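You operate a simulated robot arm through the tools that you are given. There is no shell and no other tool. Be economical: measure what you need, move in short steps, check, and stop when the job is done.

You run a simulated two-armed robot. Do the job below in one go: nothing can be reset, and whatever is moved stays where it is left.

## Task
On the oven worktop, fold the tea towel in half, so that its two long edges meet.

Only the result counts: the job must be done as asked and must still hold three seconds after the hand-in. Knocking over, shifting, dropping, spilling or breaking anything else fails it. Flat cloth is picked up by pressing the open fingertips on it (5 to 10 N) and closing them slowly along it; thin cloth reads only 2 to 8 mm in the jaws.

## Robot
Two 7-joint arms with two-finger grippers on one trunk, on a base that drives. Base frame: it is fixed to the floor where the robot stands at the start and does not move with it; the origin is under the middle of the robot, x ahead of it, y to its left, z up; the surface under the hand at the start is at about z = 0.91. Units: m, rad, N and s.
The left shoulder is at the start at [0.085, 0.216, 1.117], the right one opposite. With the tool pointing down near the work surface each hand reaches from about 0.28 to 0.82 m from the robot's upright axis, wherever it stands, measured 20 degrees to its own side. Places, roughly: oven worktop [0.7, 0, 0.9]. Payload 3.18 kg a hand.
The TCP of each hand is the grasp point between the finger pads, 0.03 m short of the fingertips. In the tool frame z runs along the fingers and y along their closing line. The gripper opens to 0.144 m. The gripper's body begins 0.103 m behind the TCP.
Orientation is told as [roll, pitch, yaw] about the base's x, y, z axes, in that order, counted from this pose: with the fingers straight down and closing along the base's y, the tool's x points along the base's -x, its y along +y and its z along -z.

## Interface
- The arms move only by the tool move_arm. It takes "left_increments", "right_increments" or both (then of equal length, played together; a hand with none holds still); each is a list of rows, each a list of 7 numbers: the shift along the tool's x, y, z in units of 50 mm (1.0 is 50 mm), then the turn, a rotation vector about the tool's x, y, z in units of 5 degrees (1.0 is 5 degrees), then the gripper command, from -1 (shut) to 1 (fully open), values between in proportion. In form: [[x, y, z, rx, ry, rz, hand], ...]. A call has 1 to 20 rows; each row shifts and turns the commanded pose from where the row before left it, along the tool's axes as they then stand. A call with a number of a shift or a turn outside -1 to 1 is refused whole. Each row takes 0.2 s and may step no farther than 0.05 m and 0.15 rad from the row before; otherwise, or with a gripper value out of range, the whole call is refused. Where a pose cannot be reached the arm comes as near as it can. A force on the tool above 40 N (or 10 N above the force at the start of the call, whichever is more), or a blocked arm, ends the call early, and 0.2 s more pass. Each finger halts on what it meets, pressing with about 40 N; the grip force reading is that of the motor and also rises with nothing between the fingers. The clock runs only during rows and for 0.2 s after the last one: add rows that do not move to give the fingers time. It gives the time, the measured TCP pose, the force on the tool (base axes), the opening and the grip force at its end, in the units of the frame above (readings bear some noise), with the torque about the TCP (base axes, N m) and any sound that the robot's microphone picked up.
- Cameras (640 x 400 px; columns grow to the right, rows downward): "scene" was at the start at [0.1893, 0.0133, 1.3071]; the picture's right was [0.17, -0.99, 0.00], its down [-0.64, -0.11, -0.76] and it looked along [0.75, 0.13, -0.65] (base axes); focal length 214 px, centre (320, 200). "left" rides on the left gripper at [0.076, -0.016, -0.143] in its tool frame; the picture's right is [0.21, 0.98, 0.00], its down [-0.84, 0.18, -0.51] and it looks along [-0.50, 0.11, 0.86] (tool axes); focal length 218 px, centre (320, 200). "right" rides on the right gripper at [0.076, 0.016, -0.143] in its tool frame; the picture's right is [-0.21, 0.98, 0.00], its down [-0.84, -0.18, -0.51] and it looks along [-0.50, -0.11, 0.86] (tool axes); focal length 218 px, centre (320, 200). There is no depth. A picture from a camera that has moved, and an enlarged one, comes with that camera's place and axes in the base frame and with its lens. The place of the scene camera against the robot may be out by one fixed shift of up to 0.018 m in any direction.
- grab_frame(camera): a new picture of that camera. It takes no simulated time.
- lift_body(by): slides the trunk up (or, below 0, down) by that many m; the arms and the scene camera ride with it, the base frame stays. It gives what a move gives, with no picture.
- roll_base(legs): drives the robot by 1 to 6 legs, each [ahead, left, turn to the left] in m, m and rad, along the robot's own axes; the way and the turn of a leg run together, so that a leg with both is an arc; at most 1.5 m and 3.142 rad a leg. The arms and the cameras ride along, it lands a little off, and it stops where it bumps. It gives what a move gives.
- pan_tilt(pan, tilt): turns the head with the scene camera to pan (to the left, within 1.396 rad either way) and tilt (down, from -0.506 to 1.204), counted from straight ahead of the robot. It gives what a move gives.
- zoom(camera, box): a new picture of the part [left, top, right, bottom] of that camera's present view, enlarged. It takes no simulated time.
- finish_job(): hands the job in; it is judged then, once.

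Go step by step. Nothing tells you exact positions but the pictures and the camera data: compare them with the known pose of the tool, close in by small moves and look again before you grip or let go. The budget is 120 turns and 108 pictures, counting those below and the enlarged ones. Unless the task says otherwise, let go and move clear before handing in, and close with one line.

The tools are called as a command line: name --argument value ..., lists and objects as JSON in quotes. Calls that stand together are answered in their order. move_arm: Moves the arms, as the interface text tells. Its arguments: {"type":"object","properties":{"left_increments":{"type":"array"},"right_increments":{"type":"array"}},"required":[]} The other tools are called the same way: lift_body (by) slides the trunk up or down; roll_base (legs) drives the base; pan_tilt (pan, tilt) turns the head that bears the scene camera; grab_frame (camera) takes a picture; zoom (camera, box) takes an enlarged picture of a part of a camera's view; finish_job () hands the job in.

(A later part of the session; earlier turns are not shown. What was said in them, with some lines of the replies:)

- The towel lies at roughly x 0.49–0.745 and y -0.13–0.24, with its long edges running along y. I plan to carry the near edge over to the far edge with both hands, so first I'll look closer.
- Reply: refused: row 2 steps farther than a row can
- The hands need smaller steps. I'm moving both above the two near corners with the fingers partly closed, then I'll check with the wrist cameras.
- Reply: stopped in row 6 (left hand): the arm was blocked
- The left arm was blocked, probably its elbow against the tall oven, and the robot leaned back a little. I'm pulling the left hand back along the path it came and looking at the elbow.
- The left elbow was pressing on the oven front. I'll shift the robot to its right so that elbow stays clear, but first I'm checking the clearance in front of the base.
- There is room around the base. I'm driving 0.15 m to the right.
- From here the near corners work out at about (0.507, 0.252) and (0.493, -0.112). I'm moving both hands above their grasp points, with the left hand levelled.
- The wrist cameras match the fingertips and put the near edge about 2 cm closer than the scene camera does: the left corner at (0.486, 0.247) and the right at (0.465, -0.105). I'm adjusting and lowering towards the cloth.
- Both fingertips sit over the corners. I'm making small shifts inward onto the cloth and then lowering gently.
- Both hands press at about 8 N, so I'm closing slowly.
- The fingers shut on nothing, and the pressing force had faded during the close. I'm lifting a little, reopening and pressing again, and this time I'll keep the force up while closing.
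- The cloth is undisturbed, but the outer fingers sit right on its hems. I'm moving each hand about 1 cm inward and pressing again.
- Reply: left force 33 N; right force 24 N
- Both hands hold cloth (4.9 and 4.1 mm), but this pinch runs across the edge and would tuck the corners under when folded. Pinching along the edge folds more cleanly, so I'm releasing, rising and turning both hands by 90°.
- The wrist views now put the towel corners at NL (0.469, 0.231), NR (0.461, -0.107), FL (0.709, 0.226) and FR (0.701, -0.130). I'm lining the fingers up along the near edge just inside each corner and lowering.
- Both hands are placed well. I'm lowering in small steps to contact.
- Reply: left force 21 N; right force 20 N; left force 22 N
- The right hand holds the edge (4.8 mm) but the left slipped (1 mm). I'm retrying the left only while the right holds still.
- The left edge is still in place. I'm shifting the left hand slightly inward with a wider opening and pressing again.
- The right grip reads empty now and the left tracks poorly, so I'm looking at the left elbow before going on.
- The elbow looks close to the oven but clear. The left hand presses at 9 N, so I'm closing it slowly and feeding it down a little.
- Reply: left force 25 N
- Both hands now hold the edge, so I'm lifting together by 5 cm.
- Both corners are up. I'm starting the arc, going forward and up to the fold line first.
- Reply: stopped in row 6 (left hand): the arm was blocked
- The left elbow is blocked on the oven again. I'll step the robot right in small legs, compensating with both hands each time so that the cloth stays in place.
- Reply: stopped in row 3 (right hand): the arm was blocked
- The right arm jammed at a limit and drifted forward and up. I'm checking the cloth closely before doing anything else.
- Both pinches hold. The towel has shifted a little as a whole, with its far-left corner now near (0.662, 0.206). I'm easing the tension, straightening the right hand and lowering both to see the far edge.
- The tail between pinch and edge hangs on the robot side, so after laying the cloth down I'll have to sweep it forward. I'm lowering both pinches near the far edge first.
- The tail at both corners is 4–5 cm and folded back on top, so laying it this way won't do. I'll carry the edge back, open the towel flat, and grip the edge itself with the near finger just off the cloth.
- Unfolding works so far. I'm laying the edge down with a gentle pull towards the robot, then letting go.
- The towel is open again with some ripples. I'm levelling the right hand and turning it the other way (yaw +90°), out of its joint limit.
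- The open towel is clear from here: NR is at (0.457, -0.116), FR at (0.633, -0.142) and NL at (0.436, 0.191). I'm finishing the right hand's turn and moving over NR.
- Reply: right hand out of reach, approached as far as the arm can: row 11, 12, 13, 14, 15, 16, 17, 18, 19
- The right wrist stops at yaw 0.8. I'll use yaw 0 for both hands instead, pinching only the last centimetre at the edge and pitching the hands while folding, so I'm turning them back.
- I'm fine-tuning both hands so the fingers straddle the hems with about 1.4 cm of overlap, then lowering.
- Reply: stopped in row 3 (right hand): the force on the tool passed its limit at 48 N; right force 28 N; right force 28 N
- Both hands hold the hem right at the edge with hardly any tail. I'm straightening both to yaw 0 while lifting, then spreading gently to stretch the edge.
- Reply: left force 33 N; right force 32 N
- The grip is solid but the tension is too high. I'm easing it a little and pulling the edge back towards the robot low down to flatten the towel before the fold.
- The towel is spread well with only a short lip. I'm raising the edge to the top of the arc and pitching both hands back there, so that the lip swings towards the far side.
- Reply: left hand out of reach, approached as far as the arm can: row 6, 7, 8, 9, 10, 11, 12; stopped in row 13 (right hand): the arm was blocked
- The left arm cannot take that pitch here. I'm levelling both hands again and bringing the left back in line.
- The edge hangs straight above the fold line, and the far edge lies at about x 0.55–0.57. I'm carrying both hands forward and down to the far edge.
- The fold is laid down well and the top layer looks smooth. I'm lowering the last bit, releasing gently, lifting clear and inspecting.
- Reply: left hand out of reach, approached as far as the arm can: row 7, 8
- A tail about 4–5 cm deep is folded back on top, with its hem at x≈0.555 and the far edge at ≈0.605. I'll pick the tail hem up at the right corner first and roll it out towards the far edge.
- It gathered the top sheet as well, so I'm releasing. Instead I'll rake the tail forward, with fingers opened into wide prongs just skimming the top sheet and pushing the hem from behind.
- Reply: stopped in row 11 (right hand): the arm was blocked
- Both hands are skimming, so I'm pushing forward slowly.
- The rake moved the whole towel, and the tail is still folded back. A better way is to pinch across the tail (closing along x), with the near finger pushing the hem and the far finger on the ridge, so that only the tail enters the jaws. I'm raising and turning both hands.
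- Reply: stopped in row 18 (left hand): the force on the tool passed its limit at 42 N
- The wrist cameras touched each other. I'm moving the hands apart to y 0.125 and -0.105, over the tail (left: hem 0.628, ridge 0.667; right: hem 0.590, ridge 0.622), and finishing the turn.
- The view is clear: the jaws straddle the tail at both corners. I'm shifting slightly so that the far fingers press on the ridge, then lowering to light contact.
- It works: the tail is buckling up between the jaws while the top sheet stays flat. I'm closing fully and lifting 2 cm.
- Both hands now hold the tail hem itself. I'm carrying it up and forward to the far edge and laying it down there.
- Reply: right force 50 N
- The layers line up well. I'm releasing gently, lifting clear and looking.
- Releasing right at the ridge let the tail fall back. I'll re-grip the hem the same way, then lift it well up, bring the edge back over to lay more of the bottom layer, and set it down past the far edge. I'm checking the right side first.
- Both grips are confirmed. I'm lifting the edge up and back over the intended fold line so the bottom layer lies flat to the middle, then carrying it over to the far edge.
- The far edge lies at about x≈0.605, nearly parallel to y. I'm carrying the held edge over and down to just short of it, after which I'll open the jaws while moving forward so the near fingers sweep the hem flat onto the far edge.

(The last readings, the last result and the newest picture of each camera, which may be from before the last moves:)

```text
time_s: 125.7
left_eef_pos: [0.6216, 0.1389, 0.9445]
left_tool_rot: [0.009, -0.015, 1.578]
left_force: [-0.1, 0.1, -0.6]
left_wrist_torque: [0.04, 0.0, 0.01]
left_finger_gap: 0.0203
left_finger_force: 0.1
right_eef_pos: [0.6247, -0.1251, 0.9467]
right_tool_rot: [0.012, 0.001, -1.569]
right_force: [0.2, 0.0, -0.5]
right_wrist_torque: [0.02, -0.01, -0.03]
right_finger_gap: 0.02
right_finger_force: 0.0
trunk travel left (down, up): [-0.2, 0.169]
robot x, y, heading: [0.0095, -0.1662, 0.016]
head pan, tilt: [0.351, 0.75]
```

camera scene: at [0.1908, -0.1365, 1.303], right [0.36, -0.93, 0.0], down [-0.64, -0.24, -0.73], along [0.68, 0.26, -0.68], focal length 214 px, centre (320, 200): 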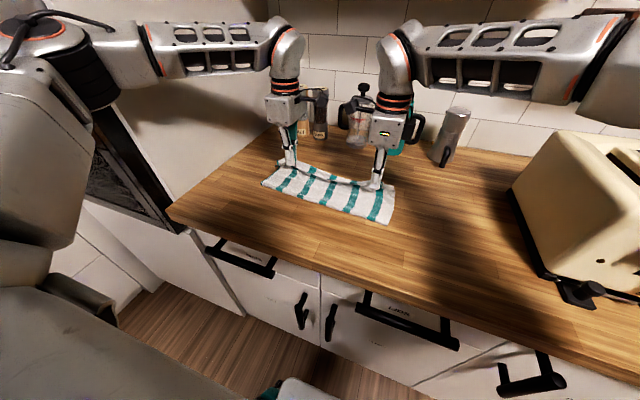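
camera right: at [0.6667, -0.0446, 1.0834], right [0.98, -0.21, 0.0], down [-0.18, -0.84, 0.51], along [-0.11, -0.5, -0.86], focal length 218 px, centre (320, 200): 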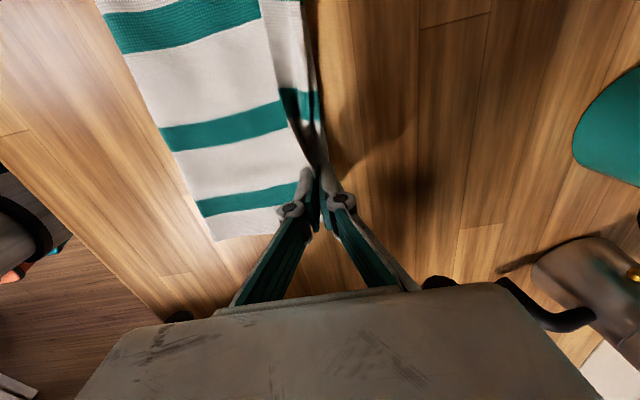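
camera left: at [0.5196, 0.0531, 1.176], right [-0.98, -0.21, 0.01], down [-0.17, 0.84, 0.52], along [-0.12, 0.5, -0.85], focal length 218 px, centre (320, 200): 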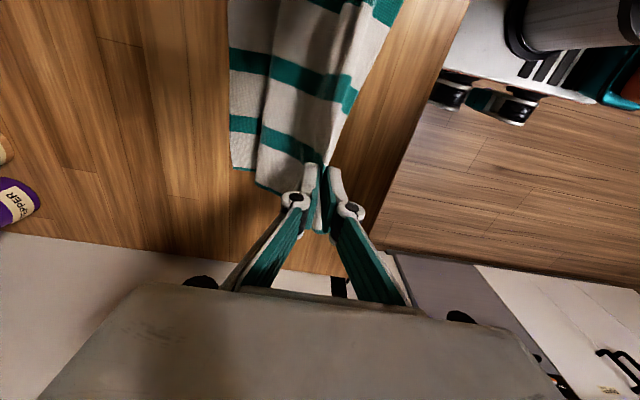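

Now I'm lifting straight up and clear, then looking.

move_arm --left_increments '[[0, 0, -0.2, 0, 0, 0, -0.72], [0, 0, -0.5, 0, 0, 0, -0.72], [0, 0, -0.6, 0, 0, 0, -0.72], [0, 0, 0, 0, 0, 0, -0.72]]' --right_increments '[[0, 0, -0.2, 0, 0, 0, -0.72], [0, 0, -0.5, 0, 0, 0, -0.72], [0, 0, -0.6, 0, 0, 0, -0.72], [0, 0, 0, 0, 0, 0, -0.72]]'

zoom --camera "right" --box '[160, 0, 416, 220]'

```text
time_s: 126.7
left_eef_pos: [0.6343, 0.1383, 1.0046]
left_tool_rot: [0.014, -0.011, 1.57]
left_force: [-0.3, -1.7, -0.1]
left_wrist_torque: [0.18, 0.07, -0.01]
left_finger_gap: 0.0202
left_finger_force: 0.0
right_eef_pos: [0.636, -0.1235, 1.0072]
right_tool_rot: [0.0, -0.001, -1.574]
right_force: [0.6, -0.2, 0.2]
right_wrist_torque: [0.06, -0.01, -0.01]
right_finger_gap: 0.0201
right_finger_force: 0.1
trunk travel left (down, up): [-0.2, 0.169]
robot x, y, heading: [0.0068, -0.165, 0.016]
head pan, tilt: [0.351, 0.75]
```

```text
1.82 times, centred on (288, 110) of right
camera zoom: at [0.6503, -0.0463, 1.1498], right [0.98, -0.21, 0.0], down [-0.18, -0.84, 0.51], along [-0.1, -0.5, -0.86], focal length 397 px, centre (378, 364)
```

zoom: 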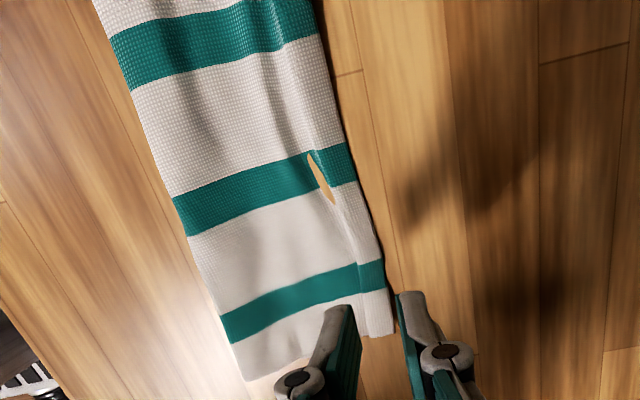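

The folded strip is now about 0.11 m wide, half of the towel, and the hem is within about 2 cm of the far edge on the right. I'm spending the last picture on the left side.

zoom --camera "left" --box '[230, 0, 486, 220]'

```text
1.82 times, centred on (358, 110) of left
camera zoom: at [0.6521, 0.0608, 1.1465], right [-0.98, -0.21, 0.01], down [-0.17, 0.84, 0.52], along [-0.12, 0.51, -0.85], focal length 397 px, centre (251, 364)
```

zoom: 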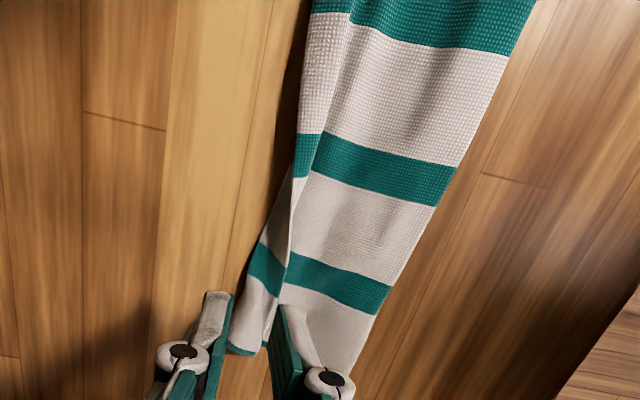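

The left side matches: the hem lies along the far edge to within about 1–2 cm. I'm raising both hands clear before handing in.

move_arm --left_increments '[[0, 0.2, -0.6, 0, 0, 0, -0.72], [0, 0.4, -0.6, 0, 0, 0, -0.72], [0, 0, 0, 0, 0, 0, -0.72]]' --right_increments '[[0, -0.2, -0.6, 0, 0, 0, -0.72], [0, -0.4, -0.6, 0, 0, 0, -0.72], [0, 0, 0, 0, 0, 0, -0.72]]'

```text
time_s: 127.5
left_eef_pos: [0.6046, 0.1431, 1.062]
left_tool_rot: [0.017, -0.01, 1.574]
left_force: [-0.1, 0.1, 0.3]
left_wrist_torque: [-0.02, -0.02, -0.02]
left_finger_gap: 0.0201
left_finger_force: 0.1
right_eef_pos: [0.605, -0.1216, 1.0647]
right_tool_rot: [-0.001, -0.004, -1.57]
right_force: [-0.7, 0.3, -0.8]
right_wrist_torque: [-0.02, 0.02, 0.02]
right_finger_gap: 0.0203
right_finger_force: 0.3
trunk travel left (down, up): [-0.2, 0.169]
robot x, y, heading: [0.0072, -0.1657, 0.015]
head pan, tilt: [0.351, 0.75]
```

Both hands are clear and the towel lies folded on the worktop, so I'm handing the job in.

finish_job

```text
The job is handed in.
```

I folded the tea towel in half and handed the job in. In the last pictures the two long edges lay within about 1–2 cm of each other rather than exactly flush. There may still be a small pleat inside, or a narrow lip at the edge.
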